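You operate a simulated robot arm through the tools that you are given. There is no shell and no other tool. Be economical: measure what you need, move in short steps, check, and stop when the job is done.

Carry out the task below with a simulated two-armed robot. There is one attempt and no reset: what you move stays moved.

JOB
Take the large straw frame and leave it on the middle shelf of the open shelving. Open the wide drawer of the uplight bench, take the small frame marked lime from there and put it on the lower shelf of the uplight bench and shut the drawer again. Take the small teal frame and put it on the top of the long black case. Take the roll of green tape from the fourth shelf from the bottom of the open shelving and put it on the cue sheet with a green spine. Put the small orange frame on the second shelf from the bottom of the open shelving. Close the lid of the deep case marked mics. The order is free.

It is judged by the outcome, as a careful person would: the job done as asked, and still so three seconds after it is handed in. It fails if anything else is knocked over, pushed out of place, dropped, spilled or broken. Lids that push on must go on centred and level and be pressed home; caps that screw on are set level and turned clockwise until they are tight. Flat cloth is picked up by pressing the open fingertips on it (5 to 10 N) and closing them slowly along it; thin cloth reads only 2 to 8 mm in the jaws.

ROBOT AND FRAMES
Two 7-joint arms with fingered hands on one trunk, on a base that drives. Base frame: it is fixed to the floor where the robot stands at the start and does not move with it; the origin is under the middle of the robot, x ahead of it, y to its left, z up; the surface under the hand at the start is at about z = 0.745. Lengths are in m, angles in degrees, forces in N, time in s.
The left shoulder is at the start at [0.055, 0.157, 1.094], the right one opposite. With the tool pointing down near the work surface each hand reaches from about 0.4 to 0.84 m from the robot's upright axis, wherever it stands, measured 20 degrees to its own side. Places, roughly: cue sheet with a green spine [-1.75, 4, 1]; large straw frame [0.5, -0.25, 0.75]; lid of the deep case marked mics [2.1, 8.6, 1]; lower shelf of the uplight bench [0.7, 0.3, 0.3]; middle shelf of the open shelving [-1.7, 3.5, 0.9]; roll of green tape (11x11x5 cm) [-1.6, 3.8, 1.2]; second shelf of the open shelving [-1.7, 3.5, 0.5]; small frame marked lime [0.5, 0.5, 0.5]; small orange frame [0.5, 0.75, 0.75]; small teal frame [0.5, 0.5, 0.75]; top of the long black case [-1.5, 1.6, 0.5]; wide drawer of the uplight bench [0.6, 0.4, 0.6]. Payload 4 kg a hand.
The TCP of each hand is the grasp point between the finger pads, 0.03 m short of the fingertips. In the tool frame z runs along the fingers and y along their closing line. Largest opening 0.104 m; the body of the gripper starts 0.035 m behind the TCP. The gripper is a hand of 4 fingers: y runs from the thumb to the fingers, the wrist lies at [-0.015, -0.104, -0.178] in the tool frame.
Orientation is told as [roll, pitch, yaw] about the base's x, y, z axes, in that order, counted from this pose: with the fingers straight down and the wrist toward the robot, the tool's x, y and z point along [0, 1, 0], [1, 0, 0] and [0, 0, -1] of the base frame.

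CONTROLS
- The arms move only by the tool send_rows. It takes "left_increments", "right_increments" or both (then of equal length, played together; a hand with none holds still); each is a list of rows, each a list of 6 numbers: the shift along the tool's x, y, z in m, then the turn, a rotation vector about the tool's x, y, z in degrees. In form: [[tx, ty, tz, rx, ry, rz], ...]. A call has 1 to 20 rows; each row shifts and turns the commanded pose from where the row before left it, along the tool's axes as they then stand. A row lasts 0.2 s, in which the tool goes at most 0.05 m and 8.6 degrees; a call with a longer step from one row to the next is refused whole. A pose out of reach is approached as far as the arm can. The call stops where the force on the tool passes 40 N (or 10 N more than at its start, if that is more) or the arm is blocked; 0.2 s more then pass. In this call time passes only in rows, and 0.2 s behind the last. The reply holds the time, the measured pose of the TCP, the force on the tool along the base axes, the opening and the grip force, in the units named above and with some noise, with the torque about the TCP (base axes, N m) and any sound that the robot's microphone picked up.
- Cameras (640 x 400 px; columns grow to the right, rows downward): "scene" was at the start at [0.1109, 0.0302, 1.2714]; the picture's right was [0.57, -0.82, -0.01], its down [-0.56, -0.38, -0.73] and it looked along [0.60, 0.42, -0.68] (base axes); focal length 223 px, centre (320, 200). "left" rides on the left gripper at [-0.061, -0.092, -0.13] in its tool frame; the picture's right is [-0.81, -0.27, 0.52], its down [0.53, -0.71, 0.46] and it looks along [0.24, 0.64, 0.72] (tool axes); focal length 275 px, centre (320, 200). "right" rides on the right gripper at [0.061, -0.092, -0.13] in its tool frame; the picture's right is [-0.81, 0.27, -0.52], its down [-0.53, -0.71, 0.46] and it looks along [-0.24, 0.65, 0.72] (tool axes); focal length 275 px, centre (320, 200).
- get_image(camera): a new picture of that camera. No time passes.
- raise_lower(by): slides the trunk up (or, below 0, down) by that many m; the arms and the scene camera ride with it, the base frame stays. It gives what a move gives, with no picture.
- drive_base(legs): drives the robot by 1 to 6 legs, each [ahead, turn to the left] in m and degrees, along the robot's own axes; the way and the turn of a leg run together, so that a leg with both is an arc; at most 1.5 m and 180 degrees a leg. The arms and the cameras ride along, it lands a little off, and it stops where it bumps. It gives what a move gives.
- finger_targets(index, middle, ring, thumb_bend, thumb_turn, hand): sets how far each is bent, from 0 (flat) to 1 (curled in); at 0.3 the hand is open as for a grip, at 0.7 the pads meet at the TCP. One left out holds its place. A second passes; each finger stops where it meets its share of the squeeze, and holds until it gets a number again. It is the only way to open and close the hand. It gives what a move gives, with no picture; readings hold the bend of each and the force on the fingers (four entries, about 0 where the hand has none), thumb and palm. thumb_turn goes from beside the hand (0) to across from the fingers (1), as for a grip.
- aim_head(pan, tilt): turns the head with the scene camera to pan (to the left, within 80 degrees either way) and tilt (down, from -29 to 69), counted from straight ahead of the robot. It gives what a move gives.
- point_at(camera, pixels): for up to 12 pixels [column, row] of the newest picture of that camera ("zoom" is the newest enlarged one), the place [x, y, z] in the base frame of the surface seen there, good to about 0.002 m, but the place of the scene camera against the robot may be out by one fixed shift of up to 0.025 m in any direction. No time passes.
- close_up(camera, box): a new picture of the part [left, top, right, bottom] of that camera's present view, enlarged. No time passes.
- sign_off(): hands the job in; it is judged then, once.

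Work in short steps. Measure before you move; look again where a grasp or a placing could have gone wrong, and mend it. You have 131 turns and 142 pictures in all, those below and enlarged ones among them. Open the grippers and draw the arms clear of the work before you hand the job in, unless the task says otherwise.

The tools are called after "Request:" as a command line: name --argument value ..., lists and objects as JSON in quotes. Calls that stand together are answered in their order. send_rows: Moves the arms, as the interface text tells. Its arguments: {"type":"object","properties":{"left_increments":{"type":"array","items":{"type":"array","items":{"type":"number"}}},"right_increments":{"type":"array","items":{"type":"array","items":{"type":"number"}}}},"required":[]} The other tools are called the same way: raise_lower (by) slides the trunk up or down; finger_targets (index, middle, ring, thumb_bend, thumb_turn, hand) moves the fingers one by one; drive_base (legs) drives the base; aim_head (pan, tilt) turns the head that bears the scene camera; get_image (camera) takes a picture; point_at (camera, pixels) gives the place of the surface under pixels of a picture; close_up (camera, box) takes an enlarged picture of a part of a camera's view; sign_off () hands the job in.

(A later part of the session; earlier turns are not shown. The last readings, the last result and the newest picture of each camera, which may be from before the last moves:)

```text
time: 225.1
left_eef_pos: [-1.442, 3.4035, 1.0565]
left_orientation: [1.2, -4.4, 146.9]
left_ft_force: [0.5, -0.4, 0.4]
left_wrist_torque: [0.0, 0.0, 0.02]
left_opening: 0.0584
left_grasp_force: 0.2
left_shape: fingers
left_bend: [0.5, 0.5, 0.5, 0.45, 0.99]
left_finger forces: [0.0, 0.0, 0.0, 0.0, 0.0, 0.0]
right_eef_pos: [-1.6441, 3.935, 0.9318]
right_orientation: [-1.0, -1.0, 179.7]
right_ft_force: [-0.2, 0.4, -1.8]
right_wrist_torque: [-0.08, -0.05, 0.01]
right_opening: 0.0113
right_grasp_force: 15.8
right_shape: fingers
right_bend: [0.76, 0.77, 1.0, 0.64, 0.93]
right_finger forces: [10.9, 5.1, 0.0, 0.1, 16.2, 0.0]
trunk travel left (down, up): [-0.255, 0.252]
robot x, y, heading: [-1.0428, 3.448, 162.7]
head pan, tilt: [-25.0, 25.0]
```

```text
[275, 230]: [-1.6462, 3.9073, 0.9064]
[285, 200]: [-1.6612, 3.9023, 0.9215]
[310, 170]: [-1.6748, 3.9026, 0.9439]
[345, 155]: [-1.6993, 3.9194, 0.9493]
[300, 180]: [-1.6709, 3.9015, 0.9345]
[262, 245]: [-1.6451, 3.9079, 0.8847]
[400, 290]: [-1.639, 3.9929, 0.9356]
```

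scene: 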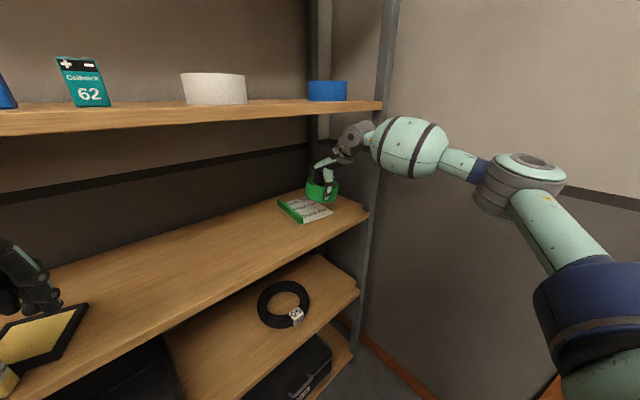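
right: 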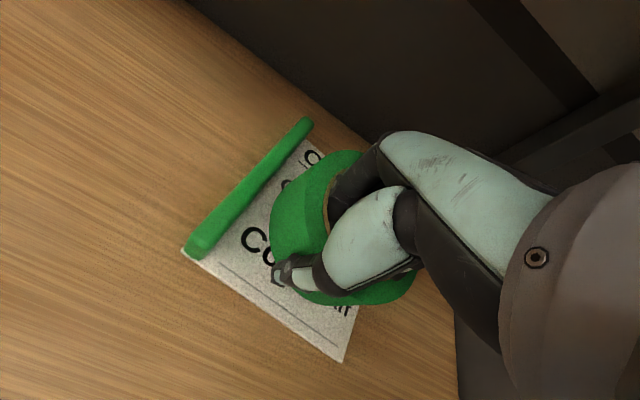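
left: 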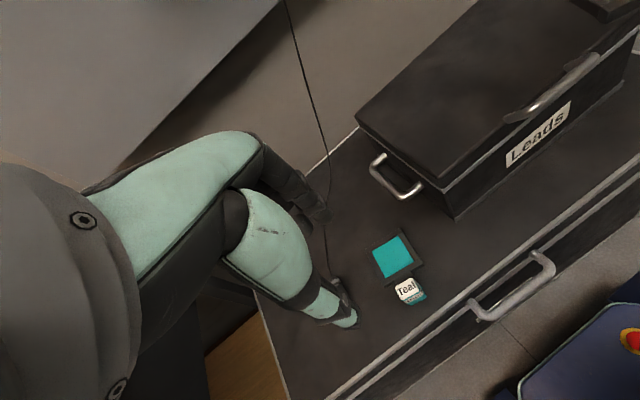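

Centre now ≈(−1.672, 3.956). Lower to contact, release, and lift the fingers out of the hole.

Request:
send_rows --right_increments '[[0, 0, 0.006, 0, 0, 0], [0, 0, 0.005, 0, 0, 0], [0, 0, 0.003, 0, 0, 0]]'

Request:
finger_targets --hand "right" --index 0.6 --middle 0.6 --thumb_bend 0.5

Request:
get_image --camera "right"

```text
time: 225.9
left_eef_pos: [-1.4408, 3.4011, 1.0573]
left_orientation: [1.2, -4.5, 147.0]
left_ft_force: [0.2, 0.4, -1.0]
left_wrist_torque: [-0.04, -0.01, -0.01]
left_opening: 0.0583
left_grasp_force: 0.1
left_shape: fingers
left_bend: [0.5, 0.5, 0.5, 0.45, 0.99]
left_finger forces: [0.1, 0.1, 0.0, 0.0, 0.1, 0.0]
right_eef_pos: [-1.6443, 3.9356, 0.9214]
right_orientation: [-1.0, -1.5, 179.7]
right_ft_force: [-3.8, 2.2, 12.4]
right_wrist_torque: [-0.01, -0.16, -0.02]
right_opening: 0.0113
right_grasp_force: 19.0
right_shape: fingers
right_bend: [0.76, 0.78, 1.0, 0.65, 0.93]
right_finger forces: [12.7, 8.8, 0.0, 0.0, 16.3, 0.0]
trunk travel left (down, up): [-0.255, 0.252]
robot x, y, heading: [-1.0444, 3.4465, 162.6]
head pan, tilt: [-25.0, 25.0]
```

```text
time: 226.9
left_eef_pos: [-1.4418, 3.4025, 1.0576]
left_orientation: [1.3, -4.4, 147.0]
left_ft_force: [0.0, 0.5, 0.6]
left_wrist_torque: [-0.01, 0.02, 0.0]
left_opening: 0.0585
left_grasp_force: 0.1
left_shape: fingers
left_bend: [0.5, 0.5, 0.5, 0.45, 0.99]
left_finger forces: [0.0, 0.0, 0.1, 0.0, 0.0, 0.0]
right_eef_pos: [-1.6445, 3.9355, 0.9184]
right_orientation: [-1.0, -1.1, 179.7]
right_ft_force: [0.5, -0.1, 0.1]
right_wrist_torque: [-0.02, 0.01, -0.01]
right_opening: 0.0383
right_grasp_force: 0.4
right_shape: fingers
right_bend: [0.6, 0.6, 1.0, 0.5, 0.97]
right_finger forces: [0.0, 0.1, 0.1, 0.0, 0.2, 0.1]
trunk travel left (down, up): [-0.255, 0.252]
robot x, y, heading: [-1.0458, 3.4502, 162.5]
head pan, tilt: [-25.0, 25.0]
```

```text
36 pictures are left
```

right: 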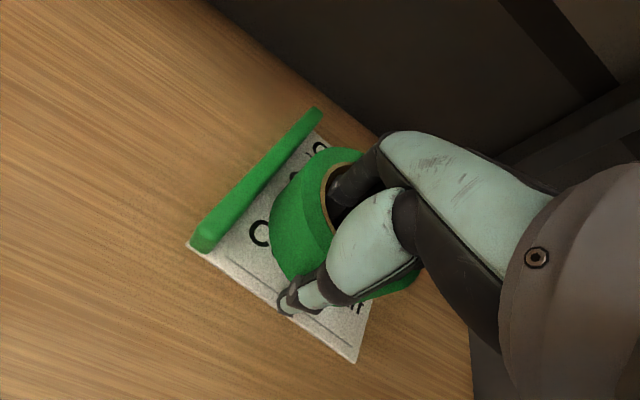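

Released with no force. Rise 5.2 cm, then retract out of the shelf.

Request:
send_rows --right_increments '[[0, 0, -0.015, 0, 0, 0], [0, 0, -0.018, 0, 0, 0], [0, 0, -0.018, 0, 0, 0]]'

Request:
get_image --camera "right"

```text
time: 227.7
left_eef_pos: [-1.4427, 3.4023, 1.0567]
left_orientation: [1.1, -4.4, 147.0]
left_ft_force: [0.1, -0.3, 1.0]
left_wrist_torque: [0.04, -0.01, -0.01]
left_opening: 0.0588
left_grasp_force: 0.0
left_shape: fingers
left_bend: [0.5, 0.5, 0.5, 0.45, 0.99]
left_finger forces: [0.0, 0.1, 0.0, 0.1, 0.1, 0.0]
right_eef_pos: [-1.6437, 3.9326, 0.9706]
right_orientation: [-0.9, -0.9, 179.7]
right_ft_force: [0.1, 0.5, 0.1]
right_wrist_torque: [-0.01, 0.02, -0.03]
right_opening: 0.0386
right_grasp_force: 0.2
right_shape: fingers
right_bend: [0.6, 0.6, 1.0, 0.5, 0.97]
right_finger forces: [0.1, 0.1, 0.1, 0.1, 0.0, 0.0]
trunk travel left (down, up): [-0.255, 0.252]
robot x, y, heading: [-1.0486, 3.4469, 162.9]
head pan, tilt: [-25.0, 25.0]
```

```text
35 pictures are left
```

right: 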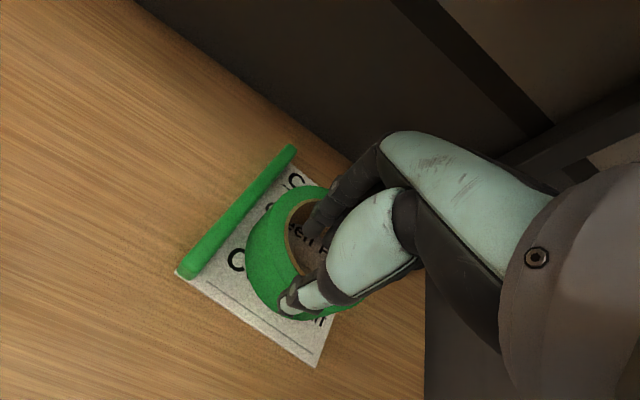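

Clear by about 5 mm; rise 7 mm more while retracting out of the shelf.

Request:
send_rows --right_increments '[[0, -0.002, -0.007, 0, 0, 0], [0, -0.02, 0, 0, 0, 0], [0, -0.03, 0, 0, 0, 0], [0, -0.03, 0, 0, 0, 0], [0, -0.04, 0, 0, 0, 0], [0, -0.04, 0, 0, 0, 0], [0, -0.04, 0, 0, 0, 0], [0, -0.04, 0, 0, 0, 0], [0, -0.04, 0, 0, 0, 0]]'

Request:
close_up --camera "scene" --box '[220, 120, 420, 280]'

```text
time: 229.7
left_eef_pos: [-1.4406, 3.4031, 1.0594]
left_orientation: [1.4, -4.6, 147.0]
left_ft_force: [0.9, -0.4, 0.3]
left_wrist_torque: [0.01, -0.01, 0.01]
left_opening: 0.0585
left_grasp_force: 0.0
left_shape: fingers
left_bend: [0.5, 0.5, 0.5, 0.45, 0.99]
left_finger forces: [0.1, 0.0, 0.0, 0.0, 0.0, 0.0]
right_eef_pos: [-1.3603, 3.9322, 0.9707]
right_orientation: [-0.9, -1.1, 179.7]
right_ft_force: [0.5, 0.9, 0.0]
right_wrist_torque: [0.03, 0.0, -0.02]
right_opening: 0.0385
right_grasp_force: 0.1
right_shape: fingers
right_bend: [0.6, 0.6, 1.0, 0.5, 0.97]
right_finger forces: [0.0, 0.0, 0.1, 0.0, 0.1, 0.0]
trunk travel left (down, up): [-0.255, 0.252]
robot x, y, heading: [-1.0481, 3.4495, 162.9]
head pan, tilt: [-25.0, 25.0]
```

```text
2.50 times, centred on (320, 200) of scene
```

zoom: 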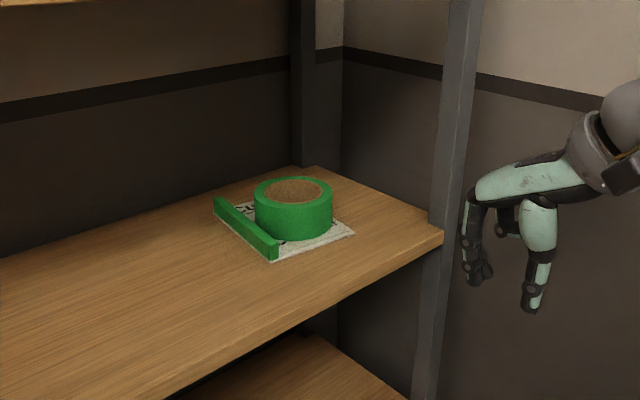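

Tape sits on the cue sheet. Next the orange frame: back off, turn to face south and drive to the bench in stages.

Request:
raise_lower --by 0.045

Request:
drive_base --legs '[[-0.33, 0], [0, 107], [1.4, 0]]'

```text
time: 230.6
left_eef_pos: [-1.4418, 3.4033, 1.1008]
left_orientation: [1.2, -4.4, 147.0]
left_ft_force: [0.1, 0.1, 0.1]
left_wrist_torque: [-0.01, 0.01, -0.01]
left_opening: 0.0587
left_grasp_force: 0.1
left_shape: fingers
left_bend: [0.5, 0.5, 0.5, 0.45, 0.99]
left_finger forces: [0.1, 0.1, 0.1, 0.0, 0.0, 0.1]
right_eef_pos: [-1.3625, 3.9332, 1.0154]
right_orientation: [-0.9, -1.0, 179.6]
right_ft_force: [0.4, 0.6, 0.1]
right_wrist_torque: [-0.04, -0.06, 0.01]
right_opening: 0.0388
right_grasp_force: 0.0
right_shape: fingers
right_bend: [0.6, 0.6, 1.0, 0.5, 0.97]
right_finger forces: [0.0, 0.0, 0.1, 0.0, 0.0, 0.0]
trunk travel left (down, up): [-0.3, 0.207]
robot x, y, heading: [-1.0441, 3.4491, 163.0]
head pan, tilt: [-25.0, 25.0]
```

```text
time: 245.2
left_eef_pos: [-0.5136, 1.5835, 1.101]
left_orientation: [1.1, -4.4, -103.9]
left_ft_force: [-0.1, 0.0, 0.5]
left_wrist_torque: [0.02, 0.02, 0.01]
left_opening: 0.0584
left_grasp_force: 0.0
left_shape: fingers
left_bend: [0.5, 0.5, 0.5, 0.45, 0.99]
left_finger forces: [0.0, 0.0, 0.0, 0.1, 0.1, 0.0]
right_eef_pos: [-1.0414, 1.4847, 1.0159]
right_orientation: [-1.1, -1.0, -71.1]
right_ft_force: [0.2, -0.5, 0.2]
right_wrist_torque: [0.0, 0.0, 0.02]
right_opening: 0.0385
right_grasp_force: 0.0
right_shape: fingers
right_bend: [0.6, 0.6, 1.0, 0.5, 0.97]
right_finger forces: [0.1, 0.1, 0.0, 0.0, 0.0, 0.0]
trunk travel left (down, up): [-0.3, 0.207]
robot x, y, heading: [-0.6885, 1.9405, -88.4]
head pan, tilt: [-25.0, 25.0]
```

On track; steer slightly away from the wall corner and continue to y≈0.3, then face the bench.

Request:
drive_base --legs '[[0, -4], [1.5, 0], [0.12, 0], [0, 92.4], [0.4, 0]]'

Request:
get_image --camera "left"

```text
time: 261.2
left_eef_pos: [0.0158, 0.5136, 1.1051]
left_orientation: [1.4, -5.1, -13.9]
left_ft_force: [0.1, 0.9, -0.7]
left_wrist_torque: [0.03, 0.04, -0.02]
left_opening: 0.0585
left_grasp_force: 0.2
left_shape: fingers
left_bend: [0.5, 0.5, 0.5, 0.45, 0.99]
left_finger forces: [0.1, 0.0, 0.0, 0.0, 0.1, 0.1]
right_eef_pos: [0.1177, -0.0118, 1.0216]
right_orientation: [-1.0, -1.6, 19.0]
right_ft_force: [-0.2, -0.1, 0.0]
right_wrist_torque: [0.03, 0.03, -0.02]
right_opening: 0.0391
right_grasp_force: 0.1
right_shape: fingers
right_bend: [0.6, 0.6, 1.0, 0.5, 0.97]
right_finger forces: [0.1, 0.1, 0.0, 0.1, 0.0, 0.0]
trunk travel left (down, up): [-0.3, 0.207]
robot x, y, heading: [-0.3288, 0.3422, 1.6]
head pan, tilt: [-25.0, 25.0]
```

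```text
33 pictures are left
```

left: 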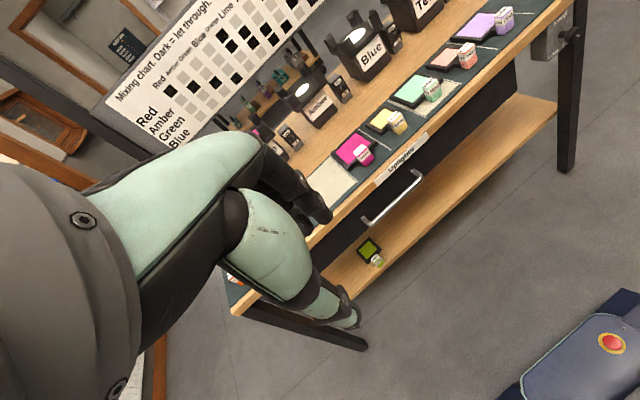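

Turn 17° left and drive 0.14 m for the orange pick.

Request:
drive_base --legs '[[0, 17], [0.14, 0]]'

Request:
send_rows --left_increments '[[0.035, 0.01, 0.014, 1, 0, 0], [0.035, 0.01, 0.014, 1, 0, 0], [0.035, 0.01, 0.014, 1, 0, 0], [0.035, 0.01, 0.014, 1, 0, 0], [0.035, 0.01, 0.014, 1, 0, 0], [0.035, 0.015, 0.014, 0, 0, 0], [0.035, 0.02, 0.014, 0, 0, 0], [0.03, 0.02, 0.014, 0, 0, 0]]'

Request:
get_image --camera "left"

```text
time: 263.6
left_eef_pos: [0.0657, 0.646, 1.1158]
left_orientation: [1.7, -5.8, 2.9]
left_ft_force: [0.7, 0.0, 0.0]
left_wrist_torque: [-0.01, 0.0, 0.01]
left_opening: 0.0582
left_grasp_force: 0.1
left_shape: fingers
left_bend: [0.5, 0.5, 0.5, 0.45, 0.99]
left_finger forces: [0.1, 0.1, 0.0, 0.1, 0.0, 0.0]
right_eef_pos: [0.313, 0.1699, 1.03]
right_orientation: [-1.5, -2.8, 35.8]
right_ft_force: [0.7, 0.6, 0.1]
right_wrist_torque: [0.01, 0.0, -0.01]
right_opening: 0.0388
right_grasp_force: 0.1
right_shape: fingers
right_bend: [0.6, 0.6, 1.0, 0.5, 0.97]
right_finger forces: [0.0, 0.1, 0.0, 0.1, 0.0, 0.1]
trunk travel left (down, up): [-0.3, 0.207]
robot x, y, heading: [-0.1979, 0.3832, 18.7]
head pan, tilt: [-25.0, 25.0]
```

```text
time: 265.4
left_eef_pos: [0.1693, 0.9319, 1.0091]
left_orientation: [1.7, -0.2, 3.1]
left_ft_force: [0.2, -0.2, -0.4]
left_wrist_torque: [0.0, -0.03, -0.02]
left_opening: 0.0582
left_grasp_force: 0.1
left_shape: fingers
left_bend: [0.5, 0.5, 0.5, 0.45, 0.99]
left_finger forces: [0.0, 0.0, 0.0, 0.0, 0.0, 0.0]
right_eef_pos: [0.3216, 0.1738, 1.0266]
right_orientation: [-1.4, -2.3, 35.8]
right_ft_force: [0.1, 0.5, 0.1]
right_wrist_torque: [0.01, -0.02, 0.01]
right_opening: 0.0388
right_grasp_force: 0.1
right_shape: fingers
right_bend: [0.6, 0.6, 1.0, 0.5, 0.97]
right_finger forces: [0.1, 0.1, 0.1, 0.0, 0.1, 0.0]
trunk travel left (down, up): [-0.3, 0.207]
robot x, y, heading: [-0.1992, 0.3865, 18.4]
head pan, tilt: [-25.0, 25.0]
```

```text
32 pictures are left
```

left: 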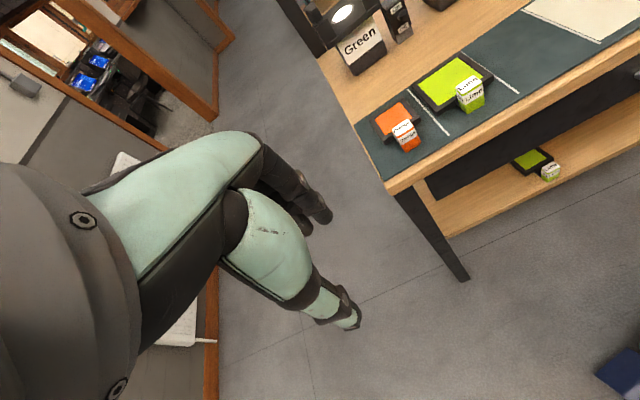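

Measure the orange handle at (403,128).

Request:
point_at --camera "left" --pixels '[[402, 128], [395, 130], [408, 124], [410, 143], [404, 137], [392, 115], [466, 88]]'

```text
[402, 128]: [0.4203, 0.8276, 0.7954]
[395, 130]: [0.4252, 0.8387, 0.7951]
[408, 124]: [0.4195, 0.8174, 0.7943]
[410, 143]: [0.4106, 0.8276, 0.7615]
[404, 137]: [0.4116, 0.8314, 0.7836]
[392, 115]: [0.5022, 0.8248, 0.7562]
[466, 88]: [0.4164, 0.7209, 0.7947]
```

Handle centre ≈(0.429, 0.828). Move above it.

Request:
send_rows --left_increments '[[-0.0146, 0.0319, 0.015, 0, 0, 0], [-0.0146, 0.0319, 0.015, 0, 0, 0], [-0.0146, 0.0319, 0.015, 0, 0, 0], [-0.0146, 0.0319, 0.015, 0, 0, 0], [-0.0146, 0.0319, 0.015, 0, 0, 0], [-0.0146, 0.0319, 0.015, 0, 0, 0], [-0.0146, 0.0319, 0.015, 0, 0, 0], [-0.0146, 0.0319, 0.015, 0, 0, 0]]'

Request:
get_image --camera "left"

```text
time: 267.2
left_eef_pos: [0.4336, 0.8324, 0.886]
left_orientation: [1.8, -0.1, 3.0]
left_ft_force: [-0.1, -0.1, -1.4]
left_wrist_torque: [0.01, -0.03, 0.02]
left_opening: 0.0586
left_grasp_force: 0.0
left_shape: fingers
left_bend: [0.5, 0.5, 0.5, 0.45, 0.99]
left_finger forces: [0.0, 0.0, 0.0, 0.1, 0.0, 0.0]
right_eef_pos: [0.3241, 0.1734, 1.0256]
right_orientation: [-1.3, -2.2, 35.9]
right_ft_force: [0.8, -1.4, 0.3]
right_wrist_torque: [-0.03, -0.03, 0.0]
right_opening: 0.0389
right_grasp_force: 0.1
right_shape: fingers
right_bend: [0.6, 0.6, 1.0, 0.5, 0.97]
right_finger forces: [0.0, 0.0, 0.1, 0.0, 0.0, 0.0]
trunk travel left (down, up): [-0.3, 0.207]
robot x, y, heading: [-0.1953, 0.388, 18.4]
head pan, tilt: [-25.0, 25.0]
```

```text
31 pictures are left
```

left: 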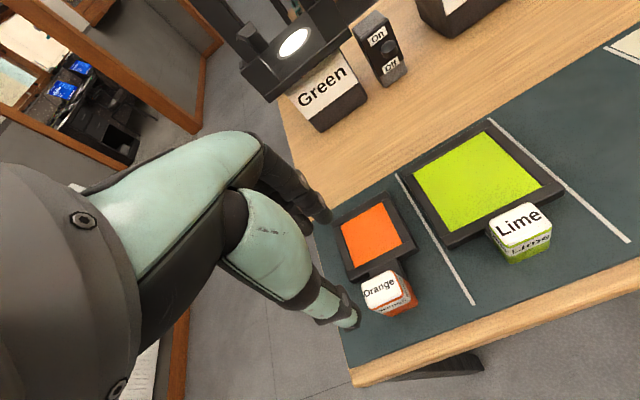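

Aligned. Descend, close, lift and draw back.

Request:
send_rows --left_increments '[[-0.004, -0.002, 0.025, 0, 0, 0], [0, 0, 0.025, 0, 0, 0], [0, 0, 0.022, 0, 0, 0], [0, 0, 0.021, 0, 0, 0]]'

Request:
finger_targets --hand "left" --index 0.76 --middle 0.76 --ring 0.7 --thumb_bend 0.73

Request:
send_rows --left_increments '[[0, 0, -0.02, 0, 0, 0], [0, 0, -0.03, 0, 0, 0], [0, 0, -0.04, 0, 0, 0], [0, 0, -0.04, 0, 0, 0], [0, -0.03, -0.03, 0, 0, 0], [0, -0.035, -0.02, 0, 0, 0], [0, -0.035, -0.02, 0, 0, 0], [0, -0.035, -0.01, 0, 0, 0], [0, -0.035, 0, 0, 0, 0]]'

Request:
get_image --camera "left"

```text
time: 268.2
left_eef_pos: [0.4298, 0.8307, 0.7957]
left_orientation: [1.7, -0.2, 3.0]
left_ft_force: [0.2, 0.9, 0.4]
left_wrist_torque: [0.0, 0.02, 0.02]
left_opening: 0.0583
left_grasp_force: 0.0
left_shape: fingers
left_bend: [0.5, 0.5, 0.5, 0.45, 0.99]
left_finger forces: [0.0, 0.0, 0.0, 0.1, 0.0, 0.0]
right_eef_pos: [0.3229, 0.1735, 1.0257]
right_orientation: [-1.2, -2.2, 35.7]
right_ft_force: [-0.3, 0.0, -1.5]
right_wrist_torque: [0.0, -0.01, -0.02]
right_opening: 0.0389
right_grasp_force: 0.0
right_shape: fingers
right_bend: [0.6, 0.6, 1.0, 0.5, 0.97]
right_finger forces: [0.0, 0.0, 0.0, 0.1, 0.1, 0.0]
trunk travel left (down, up): [-0.3, 0.207]
robot x, y, heading: [-0.1942, 0.3834, 18.3]
head pan, tilt: [-25.0, 25.0]
```

```text
time: 269.2
left_eef_pos: [0.4306, 0.8297, 0.7969]
left_orientation: [1.6, -0.3, 3.0]
left_ft_force: [-0.5, -0.5, -0.9]
left_wrist_torque: [0.01, 0.05, -0.01]
left_opening: 0.0191
left_grasp_force: 16.6
left_shape: fingers
left_bend: [0.74, 0.73, 0.7, 0.6, 1.0]
left_finger forces: [8.9, 8.1, 0.0, 0.1, 17.3, 0.0]
right_eef_pos: [0.3231, 0.1741, 1.0266]
right_orientation: [-1.3, -2.2, 35.8]
right_ft_force: [0.1, -0.2, 0.2]
right_wrist_torque: [-0.01, 0.01, 0.02]
right_opening: 0.0388
right_grasp_force: 0.0
right_shape: fingers
right_bend: [0.6, 0.6, 1.0, 0.5, 0.97]
right_finger forces: [0.1, 0.0, 0.0, 0.0, 0.1, 0.0]
trunk travel left (down, up): [-0.3, 0.207]
robot x, y, heading: [-0.1953, 0.3846, 18.5]
head pan, tilt: [-25.0, 25.0]
```

```text
time: 271.2
left_eef_pos: [0.2563, 0.8147, 1.0044]
left_orientation: [1.6, -0.3, 3.0]
left_ft_force: [0.0, 0.3, -1.3]
left_wrist_torque: [0.02, 0.03, -0.01]
left_opening: 0.0191
left_grasp_force: 16.7
left_shape: fingers
left_bend: [0.74, 0.73, 0.7, 0.6, 1.0]
left_finger forces: [9.3, 8.1, 0.0, 0.0, 17.5, 0.0]
right_eef_pos: [0.3213, 0.1746, 1.0273]
right_orientation: [-1.4, -2.3, 35.8]
right_ft_force: [0.8, -0.1, 0.0]
right_wrist_torque: [-0.01, 0.0, -0.02]
right_opening: 0.0391
right_grasp_force: 0.1
right_shape: fingers
right_bend: [0.6, 0.6, 1.0, 0.5, 0.97]
right_finger forces: [0.0, 0.0, 0.1, 0.1, 0.1, 0.0]
trunk travel left (down, up): [-0.3, 0.207]
robot x, y, heading: [-0.1917, 0.3875, 18.4]
head pan, tilt: [-25.0, 25.0]
```

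```text
30 pictures are left
```

left: 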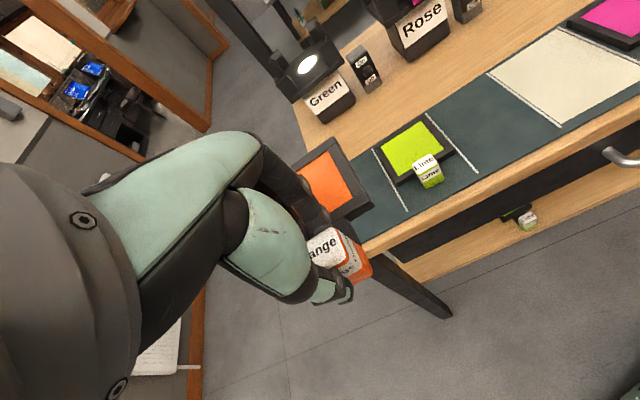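

Orange is held. Drive back toward the shelving, keeping x≈−0.75 beside the wall corner.

Request:
drive_base --legs '[[-0.45, 0], [0, 79], [1.2, 0]]'

```text
time: 284.1
left_eef_pos: [-1.0787, 1.9913, 1.0064]
left_orientation: [1.6, -0.2, 80.7]
left_ft_force: [0.0, 0.4, -1.1]
left_wrist_torque: [-0.03, -0.01, 0.0]
left_opening: 0.0187
left_grasp_force: 17.3
left_shape: fingers
left_bend: [0.74, 0.74, 0.7, 0.6, 1.0]
left_finger forces: [9.4, 7.8, 0.1, 0.1, 17.2, 0.0]
right_eef_pos: [-0.4389, 1.9154, 1.0271]
right_orientation: [-1.3, -2.1, 113.4]
right_ft_force: [-0.3, -0.5, 0.2]
right_wrist_torque: [-0.01, -0.03, 0.03]
right_opening: 0.039
right_grasp_force: 0.2
right_shape: fingers
right_bend: [0.6, 0.6, 1.0, 0.5, 0.97]
right_finger forces: [0.1, 0.0, 0.1, 0.0, 0.0, 0.1]
trunk travel left (down, up): [-0.3, 0.207]
robot x, y, heading: [-0.7556, 1.4537, 95.9]
head pan, tilt: [-25.0, 25.0]
```

At (−0.756, 1.454). Continue to y≈3.4 and turn to face the shelves.

Request:
drive_base --legs '[[0, -5], [1.5, 0], [0.48, 0], [0, 89]]'

Request:
raise_lower --by -0.25

Request:
aim_head --pan 15 --tilt 35

Request:
get_image --camera "scene"

```text
time: 299.5
left_eef_pos: [-1.3624, 3.2104, 1.0127]
left_orientation: [1.8, -0.9, 161.6]
left_ft_force: [-0.4, -0.6, -1.4]
left_wrist_torque: [-0.03, -0.05, -0.01]
left_opening: 0.0183
left_grasp_force: 15.7
left_shape: fingers
left_bend: [0.74, 0.74, 0.7, 0.6, 1.0]
left_finger forces: [8.8, 7.5, 0.1, 0.1, 16.4, 0.1]
right_eef_pos: [-1.1864, 3.8297, 1.0313]
right_orientation: [-1.5, -2.9, -165.7]
right_ft_force: [-0.8, 0.7, -0.2]
right_wrist_torque: [0.0, -0.03, -0.02]
right_opening: 0.0388
right_grasp_force: 0.0
right_shape: fingers
right_bend: [0.6, 0.6, 1.0, 0.5, 0.97]
right_finger forces: [0.0, 0.0, 0.1, 0.1, 0.1, 0.0]
trunk travel left (down, up): [-0.3, 0.207]
robot x, y, heading: [-0.7894, 3.455, 177.2]
head pan, tilt: [-25.0, 25.0]
```

```text
time: 302.0
left_eef_pos: [-1.3507, 3.2105, 0.7676]
left_orientation: [2.1, -1.5, 161.7]
left_ft_force: [-0.2, 0.3, -0.7]
left_wrist_torque: [-0.01, -0.01, -0.02]
left_opening: 0.0186
left_grasp_force: 16.2
left_shape: fingers
left_bend: [0.74, 0.74, 0.7, 0.6, 1.0]
left_finger forces: [8.9, 7.6, 0.1, 0.1, 16.6, 0.0]
right_eef_pos: [-1.1745, 3.8277, 0.7863]
right_orientation: [-1.8, -3.5, -165.8]
right_ft_force: [0.8, -0.7, 1.0]
right_wrist_torque: [-0.02, 0.02, 0.0]
right_opening: 0.0388
right_grasp_force: 0.0
right_shape: fingers
right_bend: [0.6, 0.6, 1.0, 0.5, 0.97]
right_finger forces: [0.0, 0.0, 0.0, 0.1, 0.0, 0.1]
trunk travel left (down, up): [-0.05, 0.457]
robot x, y, heading: [-0.791, 3.4542, 177.2]
head pan, tilt: [-25.0, 25.0]
```

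```text
time: 303.1
left_eef_pos: [-1.3497, 3.2095, 0.7677]
left_orientation: [2.1, -1.7, 161.6]
left_ft_force: [-0.1, 0.1, -0.5]
left_wrist_torque: [-0.01, -0.03, -0.01]
left_opening: 0.0186
left_grasp_force: 16.2
left_shape: fingers
left_bend: [0.74, 0.74, 0.7, 0.6, 1.0]
left_finger forces: [8.8, 7.5, 0.1, 0.0, 16.6, 0.1]
right_eef_pos: [-1.1746, 3.8284, 0.7858]
right_orientation: [-1.7, -3.6, -165.7]
right_ft_force: [-0.4, 0.0, 0.1]
right_wrist_torque: [0.02, -0.02, 0.02]
right_opening: 0.039
right_grasp_force: 0.1
right_shape: fingers
right_bend: [0.6, 0.6, 1.0, 0.5, 0.97]
right_finger forces: [0.0, 0.0, 0.0, 0.1, 0.0, 0.1]
trunk travel left (down, up): [-0.05, 0.457]
robot x, y, heading: [-0.7901, 3.4535, 177.0]
head pan, tilt: [15.0, 35.0]
```

```text
29 pictures are left
```

scene: 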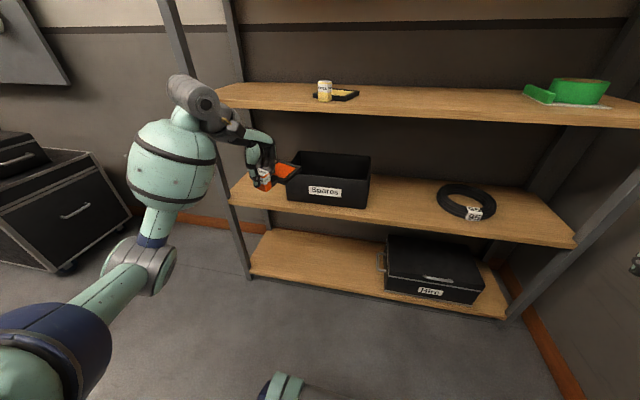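

Measure the second shelf: box sides, coil, front edge.

Request:
point_at --camera "scene" --pixels '[[366, 207], [287, 199], [437, 198], [400, 226], [400, 200], [240, 200], [260, 205], [372, 160], [237, 190]]'

```text
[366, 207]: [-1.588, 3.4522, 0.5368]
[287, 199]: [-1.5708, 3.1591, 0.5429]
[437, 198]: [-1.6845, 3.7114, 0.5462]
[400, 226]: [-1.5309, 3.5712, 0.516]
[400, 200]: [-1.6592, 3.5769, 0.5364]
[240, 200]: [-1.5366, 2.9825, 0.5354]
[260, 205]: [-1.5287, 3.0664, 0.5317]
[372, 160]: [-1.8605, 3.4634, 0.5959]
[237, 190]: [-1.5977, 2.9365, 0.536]
```

Space between the left post (y≈2.95) and the Spares box (y≈3.17): aim the handle at (−1.57, 3.05), shelf top ≈0.52. Shift the hand there in front, lower it, then drive nearer.

Request:
send_rows --left_increments '[[0.0284, -0.0158, 0.02, 0.3, -0.3, -2], [0.0284, -0.0158, 0.02, 0.3, -0.3, -2], [0.0284, -0.0158, 0.02, 0.3, -0.3, -2], [0.0284, -0.0158, 0.02, 0.3, -0.3, -2], [0.0284, -0.0158, 0.02, 0.3, -0.3, -2]]'

Request:
raise_lower --by -0.045

Request:
drive_base --legs '[[0.13, 0]]'

Request:
get_image --camera "left"

```text
time: 304.3
left_eef_pos: [-1.3095, 3.0515, 0.6728]
left_orientation: [0.5, -0.3, 171.5]
left_ft_force: [0.3, 0.6, -0.9]
left_wrist_torque: [0.01, -0.03, 0.01]
left_opening: 0.0183
left_grasp_force: 16.7
left_shape: fingers
left_bend: [0.74, 0.74, 0.7, 0.6, 1.0]
left_finger forces: [8.9, 7.4, 0.1, 0.0, 16.4, 0.0]
right_eef_pos: [-1.174, 3.8286, 0.7869]
right_orientation: [-1.8, -3.6, -165.7]
right_ft_force: [-0.1, 0.3, -0.1]
right_wrist_torque: [0.02, 0.0, -0.03]
right_opening: 0.0389
right_grasp_force: 0.0
right_shape: fingers
right_bend: [0.6, 0.6, 1.0, 0.5, 0.97]
right_finger forces: [0.1, 0.1, 0.1, 0.0, 0.0, 0.1]
trunk travel left (down, up): [-0.05, 0.457]
robot x, y, heading: [-0.7902, 3.4514, 177.2]
head pan, tilt: [15.0, 35.0]
```

```text
time: 305.2
left_eef_pos: [-1.309, 3.0514, 0.6277]
left_orientation: [0.4, -0.3, 171.6]
left_ft_force: [-0.7, -0.4, -1.5]
left_wrist_torque: [-0.04, -0.05, -0.03]
left_opening: 0.0183
left_grasp_force: 16.3
left_shape: fingers
left_bend: [0.74, 0.74, 0.7, 0.6, 1.0]
left_finger forces: [8.9, 7.4, 0.0, 0.1, 16.5, 0.1]
right_eef_pos: [-1.1739, 3.8291, 0.7419]
right_orientation: [-1.8, -3.5, -165.6]
right_ft_force: [0.2, -0.5, -0.3]
right_wrist_torque: [0.02, 0.01, 0.01]
right_opening: 0.0389
right_grasp_force: 0.0
right_shape: fingers
right_bend: [0.6, 0.6, 1.0, 0.5, 0.97]
right_finger forces: [0.1, 0.0, 0.0, 0.0, 0.1, 0.0]
trunk travel left (down, up): [-0.005, 0.502]
robot x, y, heading: [-0.7952, 3.4529, 177.1]
head pan, tilt: [15.0, 35.0]
```

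```text
time: 306.5
left_eef_pos: [-1.4407, 3.0586, 0.627]
left_orientation: [0.3, -0.2, 171.5]
left_ft_force: [-0.3, 0.4, -0.9]
left_wrist_torque: [0.02, -0.05, -0.04]
left_opening: 0.0181
left_grasp_force: 16.6
left_shape: fingers
left_bend: [0.74, 0.74, 0.7, 0.6, 1.0]
left_finger forces: [8.9, 7.4, 0.1, 0.0, 16.3, 0.1]
right_eef_pos: [-1.3053, 3.8348, 0.7426]
right_orientation: [-1.7, -3.4, -165.9]
right_ft_force: [0.2, -0.3, 0.3]
right_wrist_torque: [0.0, -0.02, -0.01]
right_opening: 0.0387
right_grasp_force: 0.1
right_shape: fingers
right_bend: [0.6, 0.6, 1.0, 0.5, 0.97]
right_finger forces: [0.0, 0.1, 0.1, 0.0, 0.1, 0.0]
trunk travel left (down, up): [-0.005, 0.502]
robot x, y, heading: [-0.9225, 3.4623, 177.0]
head pan, tilt: [15.0, 35.0]
```

```text
28 pictures are left
```

left: 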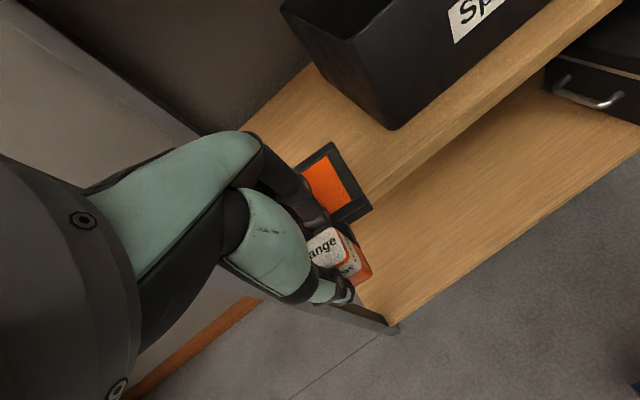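

Check shelf height and box corner from this camera.

Request:
point_at --camera "left" --pixels '[[390, 128], [360, 150], [300, 110], [378, 190], [325, 70], [275, 115]]'

```text
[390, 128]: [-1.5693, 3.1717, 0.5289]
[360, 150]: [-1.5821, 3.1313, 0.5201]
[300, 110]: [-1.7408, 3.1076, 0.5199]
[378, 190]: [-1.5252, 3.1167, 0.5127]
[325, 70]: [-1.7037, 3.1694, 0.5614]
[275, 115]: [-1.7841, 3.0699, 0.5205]
```

Shelf 0.520, box side y 3.17. Move in 13 cm, slightly left, then look.

Request:
send_rows --left_increments '[[0.006, 0.0254, 0.004, 0, 0, 0], [0.006, 0.0254, 0.004, 0, 0, 0], [0.006, 0.0254, 0.004, 0, 0, 0], [0.006, 0.0254, 0.004, 0, 0, 0], [0.006, 0.0254, 0.004, 0, 0, 0]]'

Request:
get_image --camera "left"

```text
time: 307.7
left_eef_pos: [-1.5645, 3.0452, 0.6167]
left_orientation: [0.5, -1.0, 171.5]
left_ft_force: [-0.8, 0.6, -1.1]
left_wrist_torque: [-0.02, -0.06, -0.02]
left_opening: 0.0186
left_grasp_force: 17.1
left_shape: fingers
left_bend: [0.74, 0.74, 0.7, 0.6, 1.0]
left_finger forces: [8.9, 7.7, 0.0, 0.0, 16.6, 0.0]
right_eef_pos: [-1.2945, 3.8355, 0.7471]
right_orientation: [-1.8, -4.2, -165.7]
right_ft_force: [-0.7, 0.7, 0.5]
right_wrist_torque: [-0.02, 0.01, 0.01]
right_opening: 0.0387
right_grasp_force: 0.1
right_shape: fingers
right_bend: [0.6, 0.6, 1.0, 0.5, 0.97]
right_finger forces: [0.1, 0.0, 0.1, 0.0, 0.0, 0.0]
trunk travel left (down, up): [-0.005, 0.502]
robot x, y, heading: [-0.9226, 3.4629, 177.2]
head pan, tilt: [15.0, 35.0]
```

```text
27 pictures are left
```

left: 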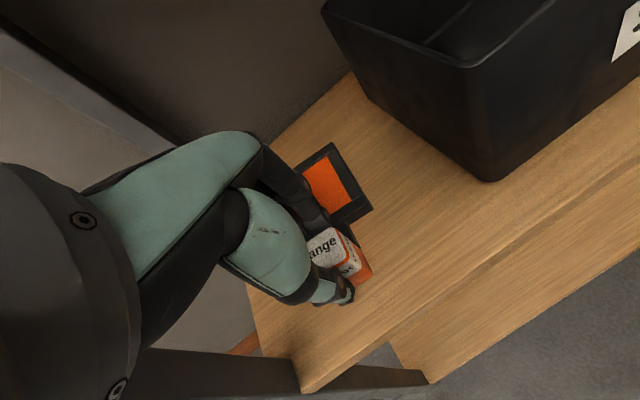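

Good spot. Lower 4.4 cm, release, rise 4 cm, retract.

Request:
send_rows --left_increments '[[0, 0, 0.015, 0, 0, 0], [0, 0, 0.015, 0, 0, 0], [0, 0, 0.009, 0, 0, 0], [0, 0, 0.005, 0, 0, 0]]'

Request:
finger_targets --hand "left" --index 0.5 --middle 0.5 --ring 0.5 --thumb_bend 0.45

Request:
send_rows --left_increments '[[0, 0, -0.02, 0, 0, 0], [0, 0, -0.025, 0, 0, 0], [0, -0.02, 0, 0, 0, 0], [0, -0.03, 0, 0, 0, 0], [0, -0.04, 0, 0, 0, 0], [0, -0.04, 0, 0, 0, 0], [0, -0.04, 0, 0, 0, 0], [0, -0.04, 0, 0, 0, 0]]'

Request:
get_image --camera "left"

```text
time: 308.7
left_eef_pos: [-1.5644, 3.0481, 0.5718]
left_orientation: [0.5, -0.8, 171.4]
left_ft_force: [1.0, -0.6, -0.9]
left_wrist_torque: [-0.02, -0.02, 0.0]
left_opening: 0.0184
left_grasp_force: 16.0
left_shape: fingers
left_bend: [0.74, 0.74, 0.7, 0.6, 1.0]
left_finger forces: [8.9, 7.6, 0.1, 0.0, 16.6, 0.0]
right_eef_pos: [-1.2959, 3.8352, 0.747]
right_orientation: [-1.9, -4.1, -165.8]
right_ft_force: [-0.2, 0.9, 0.7]
right_wrist_torque: [0.01, 0.02, -0.03]
right_opening: 0.0389
right_grasp_force: 0.0
right_shape: fingers
right_bend: [0.6, 0.6, 1.0, 0.5, 0.97]
right_finger forces: [0.0, 0.0, 0.0, 0.0, 0.0, 0.1]
trunk travel left (down, up): [-0.005, 0.502]
robot x, y, heading: [-0.9248, 3.4591, 177.1]
head pan, tilt: [15.0, 35.0]
```

```text
time: 309.7
left_eef_pos: [-1.5638, 3.0473, 0.5726]
left_orientation: [0.5, -0.9, 171.5]
left_ft_force: [0.4, 0.0, 0.8]
left_wrist_torque: [0.0, -0.02, 0.02]
left_opening: 0.0582
left_grasp_force: 0.0
left_shape: fingers
left_bend: [0.5, 0.5, 0.5, 0.45, 0.99]
left_finger forces: [0.0, 0.0, 0.1, 0.0, 0.1, 0.0]
right_eef_pos: [-1.2945, 3.8348, 0.7465]
right_orientation: [-2.0, -4.2, -165.8]
right_ft_force: [-0.4, 1.1, -1.4]
right_wrist_torque: [-0.02, 0.01, -0.02]
right_opening: 0.0388
right_grasp_force: 0.1
right_shape: fingers
right_bend: [0.6, 0.6, 1.0, 0.5, 0.97]
right_finger forces: [0.1, 0.1, 0.1, 0.1, 0.0, 0.0]
trunk travel left (down, up): [-0.005, 0.502]
robot x, y, heading: [-0.9192, 3.4598, 176.9]
head pan, tilt: [15.0, 35.0]
```

```text
time: 311.5
left_eef_pos: [-1.355, 3.014, 0.6158]
left_orientation: [0.4, -1.0, 171.5]
left_ft_force: [1.0, -0.6, 0.2]
left_wrist_torque: [0.01, -0.01, -0.01]
left_opening: 0.0581
left_grasp_force: 0.0
left_shape: fingers
left_bend: [0.5, 0.5, 0.5, 0.45, 0.99]
left_finger forces: [0.0, 0.0, 0.0, 0.0, 0.0, 0.1]
right_eef_pos: [-1.2947, 3.8346, 0.7475]
right_orientation: [-2.0, -4.3, -165.7]
right_ft_force: [-1.3, 0.3, -0.9]
right_wrist_torque: [0.04, -0.02, -0.01]
right_opening: 0.0388
right_grasp_force: 0.1
right_shape: fingers
right_bend: [0.6, 0.6, 1.0, 0.5, 0.97]
right_finger forces: [0.0, 0.0, 0.0, 0.1, 0.0, 0.0]
trunk travel left (down, up): [-0.005, 0.502]
robot x, y, heading: [-0.9253, 3.4586, 176.8]
head pan, tilt: [15.0, 35.0]
```

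```text
26 pictures are left
```

left: 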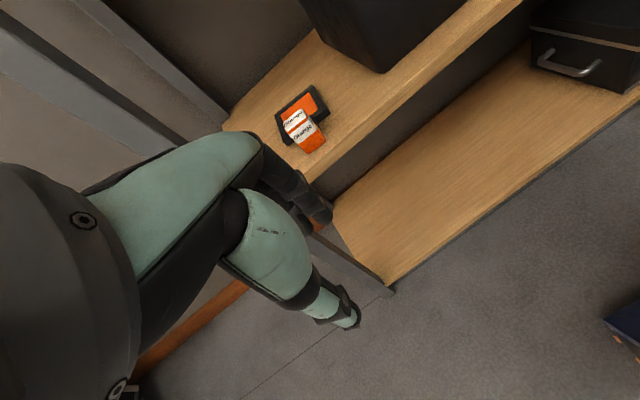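

Orange is placed on the second shelf. Now the mics case: raise the trunk, back out from the shelves, turn toward the doorway (centre x≈−0.26), narrow the arms by extending them forward, and look.

Request:
raise_lower --by 0.3

Request:
drive_base --legs '[[-0.64, 0], [0, -87]]'

Request:
send_rows --left_increments '[[-0.024, 0.028, 0, 0, 0, 0], [-0.024, 0.028, 0, 0, 0, 0], [-0.024, 0.028, 0, 0, 0, 0], [-0.024, 0.028, 0, 0, 0, 0], [-0.024, 0.028, 0, 0, 0, 0], [-0.024, 0.028, 0, 0, 0, 0], [-0.024, 0.028, 0, 0, 0, 0], [-0.024, 0.028, 0, 0, 0, 0], [-0.024, 0.028, 0, 0, 0, 0]]' --right_increments '[[0.0052, 0.037, 0, 0, 0, 0], [0.0052, 0.037, 0, 0, 0, 0], [0.0052, 0.037, 0, 0, 0, 0], [0.0052, 0.037, 0, 0, 0, 0], [0.0052, 0.037, 0, 0, 0, 0], [0.0052, 0.037, 0, 0, 0, 0], [0.0052, 0.037, 0, 0, 0, 0], [0.0052, 0.037, 0, 0, 0, 0], [0.0052, 0.037, 0, 0, 0, 0]]'

Request:
aim_head --pan 0 --tilt 15

Request:
get_image --camera "scene"

```text
time: 314.5
left_eef_pos: [-1.3565, 3.0132, 0.915]
left_orientation: [0.5, -1.0, 171.6]
left_ft_force: [-0.6, 0.5, 0.0]
left_wrist_torque: [-0.03, 0.0, 0.01]
left_opening: 0.0579
left_grasp_force: 0.0
left_shape: fingers
left_bend: [0.5, 0.5, 0.5, 0.45, 0.99]
left_finger forces: [0.1, 0.1, 0.1, 0.1, 0.1, 0.1]
right_eef_pos: [-1.2956, 3.8352, 1.0461]
right_orientation: [-2.1, -4.2, -165.7]
right_ft_force: [0.0, -0.2, 0.7]
right_wrist_torque: [-0.01, -0.03, -0.01]
right_opening: 0.0389
right_grasp_force: 0.2
right_shape: fingers
right_bend: [0.6, 0.6, 1.0, 0.5, 0.97]
right_finger forces: [0.0, 0.0, 0.1, 0.2, 0.1, 0.0]
trunk travel left (down, up): [-0.305, 0.202]
robot x, y, heading: [-0.9228, 3.46, 176.8]
head pan, tilt: [15.0, 35.0]
```

```text
time: 322.6
left_eef_pos: [-0.7683, 3.8362, 0.9123]
left_orientation: [0.2, -0.9, 84.8]
left_ft_force: [0.0, -0.4, 0.2]
left_wrist_torque: [-0.01, 0.06, -0.02]
left_opening: 0.058
left_grasp_force: 0.0
left_shape: fingers
left_bend: [0.5, 0.5, 0.5, 0.45, 0.99]
left_finger forces: [0.0, 0.0, 0.1, 0.1, 0.0, 0.1]
right_eef_pos: [0.057, 3.8239, 1.0477]
right_orientation: [-2.2, -4.1, 107.5]
right_ft_force: [-0.1, -0.1, 0.4]
right_wrist_torque: [-0.01, 0.01, 0.02]
right_opening: 0.0387
right_grasp_force: 0.2
right_shape: fingers
right_bend: [0.6, 0.6, 1.0, 0.5, 0.98]
right_finger forces: [0.0, 0.0, 0.0, 0.0, 0.0, 0.0]
trunk travel left (down, up): [-0.305, 0.202]
robot x, y, heading: [-0.3003, 3.4286, 90.0]
head pan, tilt: [15.0, 35.0]
```

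```text
time: 324.6
left_eef_pos: [-0.5272, 4.0602, 0.9214]
left_orientation: [0.7, -1.6, 84.7]
left_ft_force: [-1.0, 0.5, 0.0]
left_wrist_torque: [0.0, -0.02, 0.01]
left_opening: 0.0582
left_grasp_force: 0.0
left_shape: fingers
left_bend: [0.5, 0.5, 0.5, 0.45, 0.99]
left_finger forces: [0.1, 0.1, 0.1, 0.1, 0.0, 0.0]
right_eef_pos: [-0.0816, 4.1112, 1.0761]
right_orientation: [-2.2, -4.9, 107.4]
right_ft_force: [0.0, 1.1, -0.4]
right_wrist_torque: [0.01, 0.0, 0.02]
right_opening: 0.0389
right_grasp_force: 0.1
right_shape: fingers
right_bend: [0.6, 0.6, 1.0, 0.5, 0.98]
right_finger forces: [0.0, 0.0, 0.0, 0.1, 0.0, 0.0]
trunk travel left (down, up): [-0.305, 0.202]
robot x, y, heading: [-0.2992, 3.429, 89.9]
head pan, tilt: [15.0, 35.0]
```

```text
time: 325.4
left_eef_pos: [-0.5257, 4.058, 0.9228]
left_orientation: [0.6, -1.7, 84.8]
left_ft_force: [1.2, -0.2, 0.1]
left_wrist_torque: [-0.02, -0.01, -0.02]
left_opening: 0.0582
left_grasp_force: 0.1
left_shape: fingers
left_bend: [0.5, 0.5, 0.5, 0.45, 0.99]
left_finger forces: [0.0, 0.1, 0.0, 0.1, 0.0, 0.0]
right_eef_pos: [-0.0815, 4.1098, 1.0766]
right_orientation: [-2.1, -4.9, 107.5]
right_ft_force: [0.3, 0.1, -0.8]
right_wrist_torque: [0.02, 0.02, 0.01]
right_opening: 0.0389
right_grasp_force: 0.1
right_shape: fingers
right_bend: [0.6, 0.6, 1.0, 0.5, 0.98]
right_finger forces: [0.0, 0.0, 0.0, 0.0, 0.0, 0.0]
trunk travel left (down, up): [-0.305, 0.202]
robot x, y, heading: [-0.2964, 3.4267, 90.3]
head pan, tilt: [0.0, 15.0]
```

```text
25 pictures are left
```

scene: 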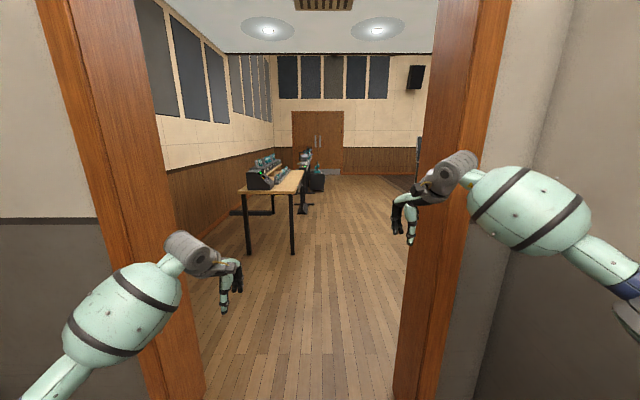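

Measure the door frame's inner edges, elbows, and the table beyond.

Request:
point_at --camera "scene" --pixels '[[200, 385], [398, 385], [160, 180], [425, 180], [80, 330], [560, 220], [302, 172], [292, 250], [150, 290], [500, 200], [620, 300]]'

```text
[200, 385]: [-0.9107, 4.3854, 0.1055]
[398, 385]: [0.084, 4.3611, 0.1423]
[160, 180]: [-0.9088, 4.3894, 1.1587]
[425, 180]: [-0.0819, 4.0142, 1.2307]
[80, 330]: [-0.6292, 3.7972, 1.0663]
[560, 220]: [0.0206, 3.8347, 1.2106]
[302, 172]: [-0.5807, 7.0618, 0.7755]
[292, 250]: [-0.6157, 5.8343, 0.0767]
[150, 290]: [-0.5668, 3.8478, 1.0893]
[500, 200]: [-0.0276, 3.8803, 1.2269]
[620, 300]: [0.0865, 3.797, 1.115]
```

Doorway spans x≈−0.92…+0.07 (centre −0.42). Extend the arms a bit more, shift to x −0.42, pass straight through, then turn toward the mics case and look.

Request:
send_rows --left_increments '[[-0.012, 0.03, 0, 0, 0, 0], [-0.012, 0.03, 0, 0, 0, 0], [-0.012, 0.03, 0, 0, 0, 0]]' --right_increments '[[0.018, 0.03, 0, 0, 0, 0], [0.018, 0.03, 0, 0, 0, 0], [0.018, 0.03, 0, 0, 0, 0]]'

Request:
drive_base --legs '[[0, 40], [0.19, 0], [0, -40], [1.4, 0], [0, -35]]'

Request:
get_image --camera "scene"

```text
time: 326.2
left_eef_pos: [-0.4803, 4.1429, 0.9236]
left_orientation: [0.7, -1.7, 84.8]
left_ft_force: [0.3, -0.8, 0.5]
left_wrist_torque: [-0.01, 0.0, 0.03]
left_opening: 0.0582
left_grasp_force: 0.0
left_shape: fingers
left_bend: [0.5, 0.5, 0.5, 0.45, 0.99]
left_finger forces: [0.0, 0.1, 0.1, 0.1, 0.0, 0.1]
right_eef_pos: [-0.1619, 4.1825, 1.0815]
right_orientation: [-2.2, -4.8, 107.4]
right_ft_force: [-0.3, -0.1, -0.4]
right_wrist_torque: [-0.03, -0.02, 0.0]
right_opening: 0.0389
right_grasp_force: 0.1
right_shape: fingers
right_bend: [0.6, 0.6, 1.0, 0.5, 0.98]
right_finger forces: [0.0, 0.0, 0.0, 0.0, 0.1, 0.0]
trunk travel left (down, up): [-0.305, 0.202]
robot x, y, heading: [-0.3027, 3.429, 89.9]
head pan, tilt: [0.0, 15.0]
```

```text
time: 329.4
left_eef_pos: [-0.916, 3.8766, 0.9396]
left_orientation: [0.9, -2.8, 125.1]
left_ft_force: [-0.2, 1.1, -1.3]
left_wrist_torque: [-0.05, 0.0, -0.01]
left_opening: 0.0584
left_grasp_force: 0.1
left_shape: fingers
left_bend: [0.5, 0.5, 0.5, 0.45, 0.99]
left_finger forces: [0.0, 0.1, 0.0, 0.0, 0.0, 0.0]
right_eef_pos: [-0.6972, 4.1095, 1.0985]
right_orientation: [-2.6, -6.1, 148.0]
right_ft_force: [0.4, 1.8, -1.2]
right_wrist_torque: [-0.02, 0.03, 0.01]
right_opening: 0.0391
right_grasp_force: 0.0
right_shape: fingers
right_bend: [0.6, 0.6, 1.0, 0.5, 0.97]
right_finger forces: [0.0, 0.0, 0.0, 0.0, 0.1, 0.1]
trunk travel left (down, up): [-0.305, 0.202]
robot x, y, heading: [-0.3229, 3.464, 132.8]
head pan, tilt: [0.0, 15.0]
stopped in leg 2: the robot was blocked; the commanded pose is now the measured one
```

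```text
24 pictures are left
```

scene: 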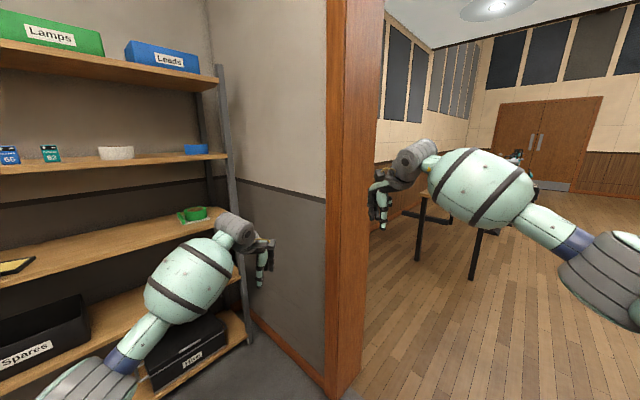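

The base was blocked oddly after 4 cm. Try an arc instead: curve forward from 133° back to 90°, which shifts to x≈−0.39, then straight through.

Request:
drive_base --legs '[[-0.1, 0], [0.32, -43], [1.3, 0], [0, -35]]'

Request:
get_image --camera "scene"

```text
time: 341.2
left_eef_pos: [-0.1187, 5.6355, 0.9426]
left_orientation: [0.9, -3.1, 47.8]
left_ft_force: [0.3, -0.3, 0.1]
left_wrist_torque: [0.01, -0.02, 0.0]
left_opening: 0.0583
left_grasp_force: 0.1
left_shape: fingers
left_bend: [0.5, 0.5, 0.5, 0.45, 0.99]
left_finger forces: [0.0, 0.0, 0.0, 0.0, 0.1, 0.0]
right_eef_pos: [0.1566, 5.4724, 1.1012]
right_orientation: [-2.7, -6.4, 70.5]
right_ft_force: [-0.5, 0.0, 0.3]
right_wrist_torque: [0.02, 0.01, -0.02]
right_opening: 0.0389
right_grasp_force: 0.0
right_shape: fingers
right_bend: [0.6, 0.6, 1.0, 0.5, 0.97]
right_finger forces: [0.0, 0.0, 0.1, 0.1, 0.0, 0.0]
trunk travel left (down, up): [-0.305, 0.202]
robot x, y, heading: [-0.3923, 4.974, 55.2]
head pan, tilt: [0.0, 15.0]
```

```text
23 pictures are left
```

scene: 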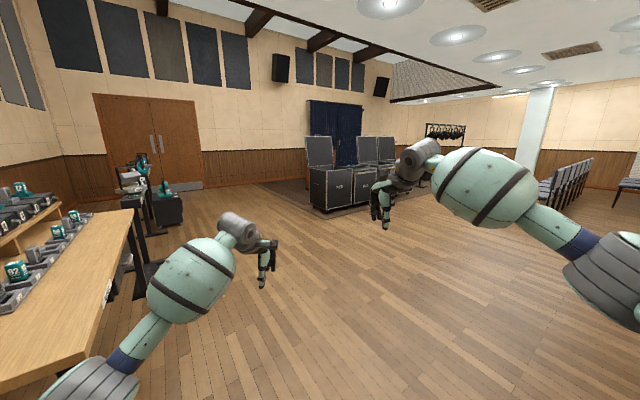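

Through the doorway. Three open cases ahead; zoom to find "mics" and measure.

Request:
close_up --camera "scene" --box '[290, 120, 410, 225]'

Request:
point_at --camera "zoom" --pixels '[[265, 370], [200, 350], [150, 140], [235, 200], [110, 290], [330, 280], [360, 190], [420, 380], [260, 300], [95, 90], [225, 90], [130, 320]]'

```text
3.81 times, centred on (350, 172) of scene
```

zoom: 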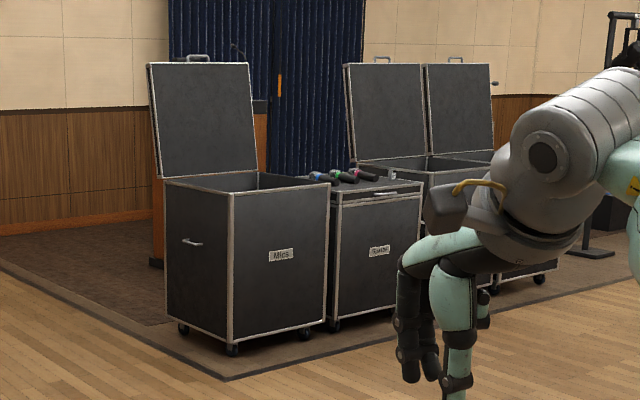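

```text
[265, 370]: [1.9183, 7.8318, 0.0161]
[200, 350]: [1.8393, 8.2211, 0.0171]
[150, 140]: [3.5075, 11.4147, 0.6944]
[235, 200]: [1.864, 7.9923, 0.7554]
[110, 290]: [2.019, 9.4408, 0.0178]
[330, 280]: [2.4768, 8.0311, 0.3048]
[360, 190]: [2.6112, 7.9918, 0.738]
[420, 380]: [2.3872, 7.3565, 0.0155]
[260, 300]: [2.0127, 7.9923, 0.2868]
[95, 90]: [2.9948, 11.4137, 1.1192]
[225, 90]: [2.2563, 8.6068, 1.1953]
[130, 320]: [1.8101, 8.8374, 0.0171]
```

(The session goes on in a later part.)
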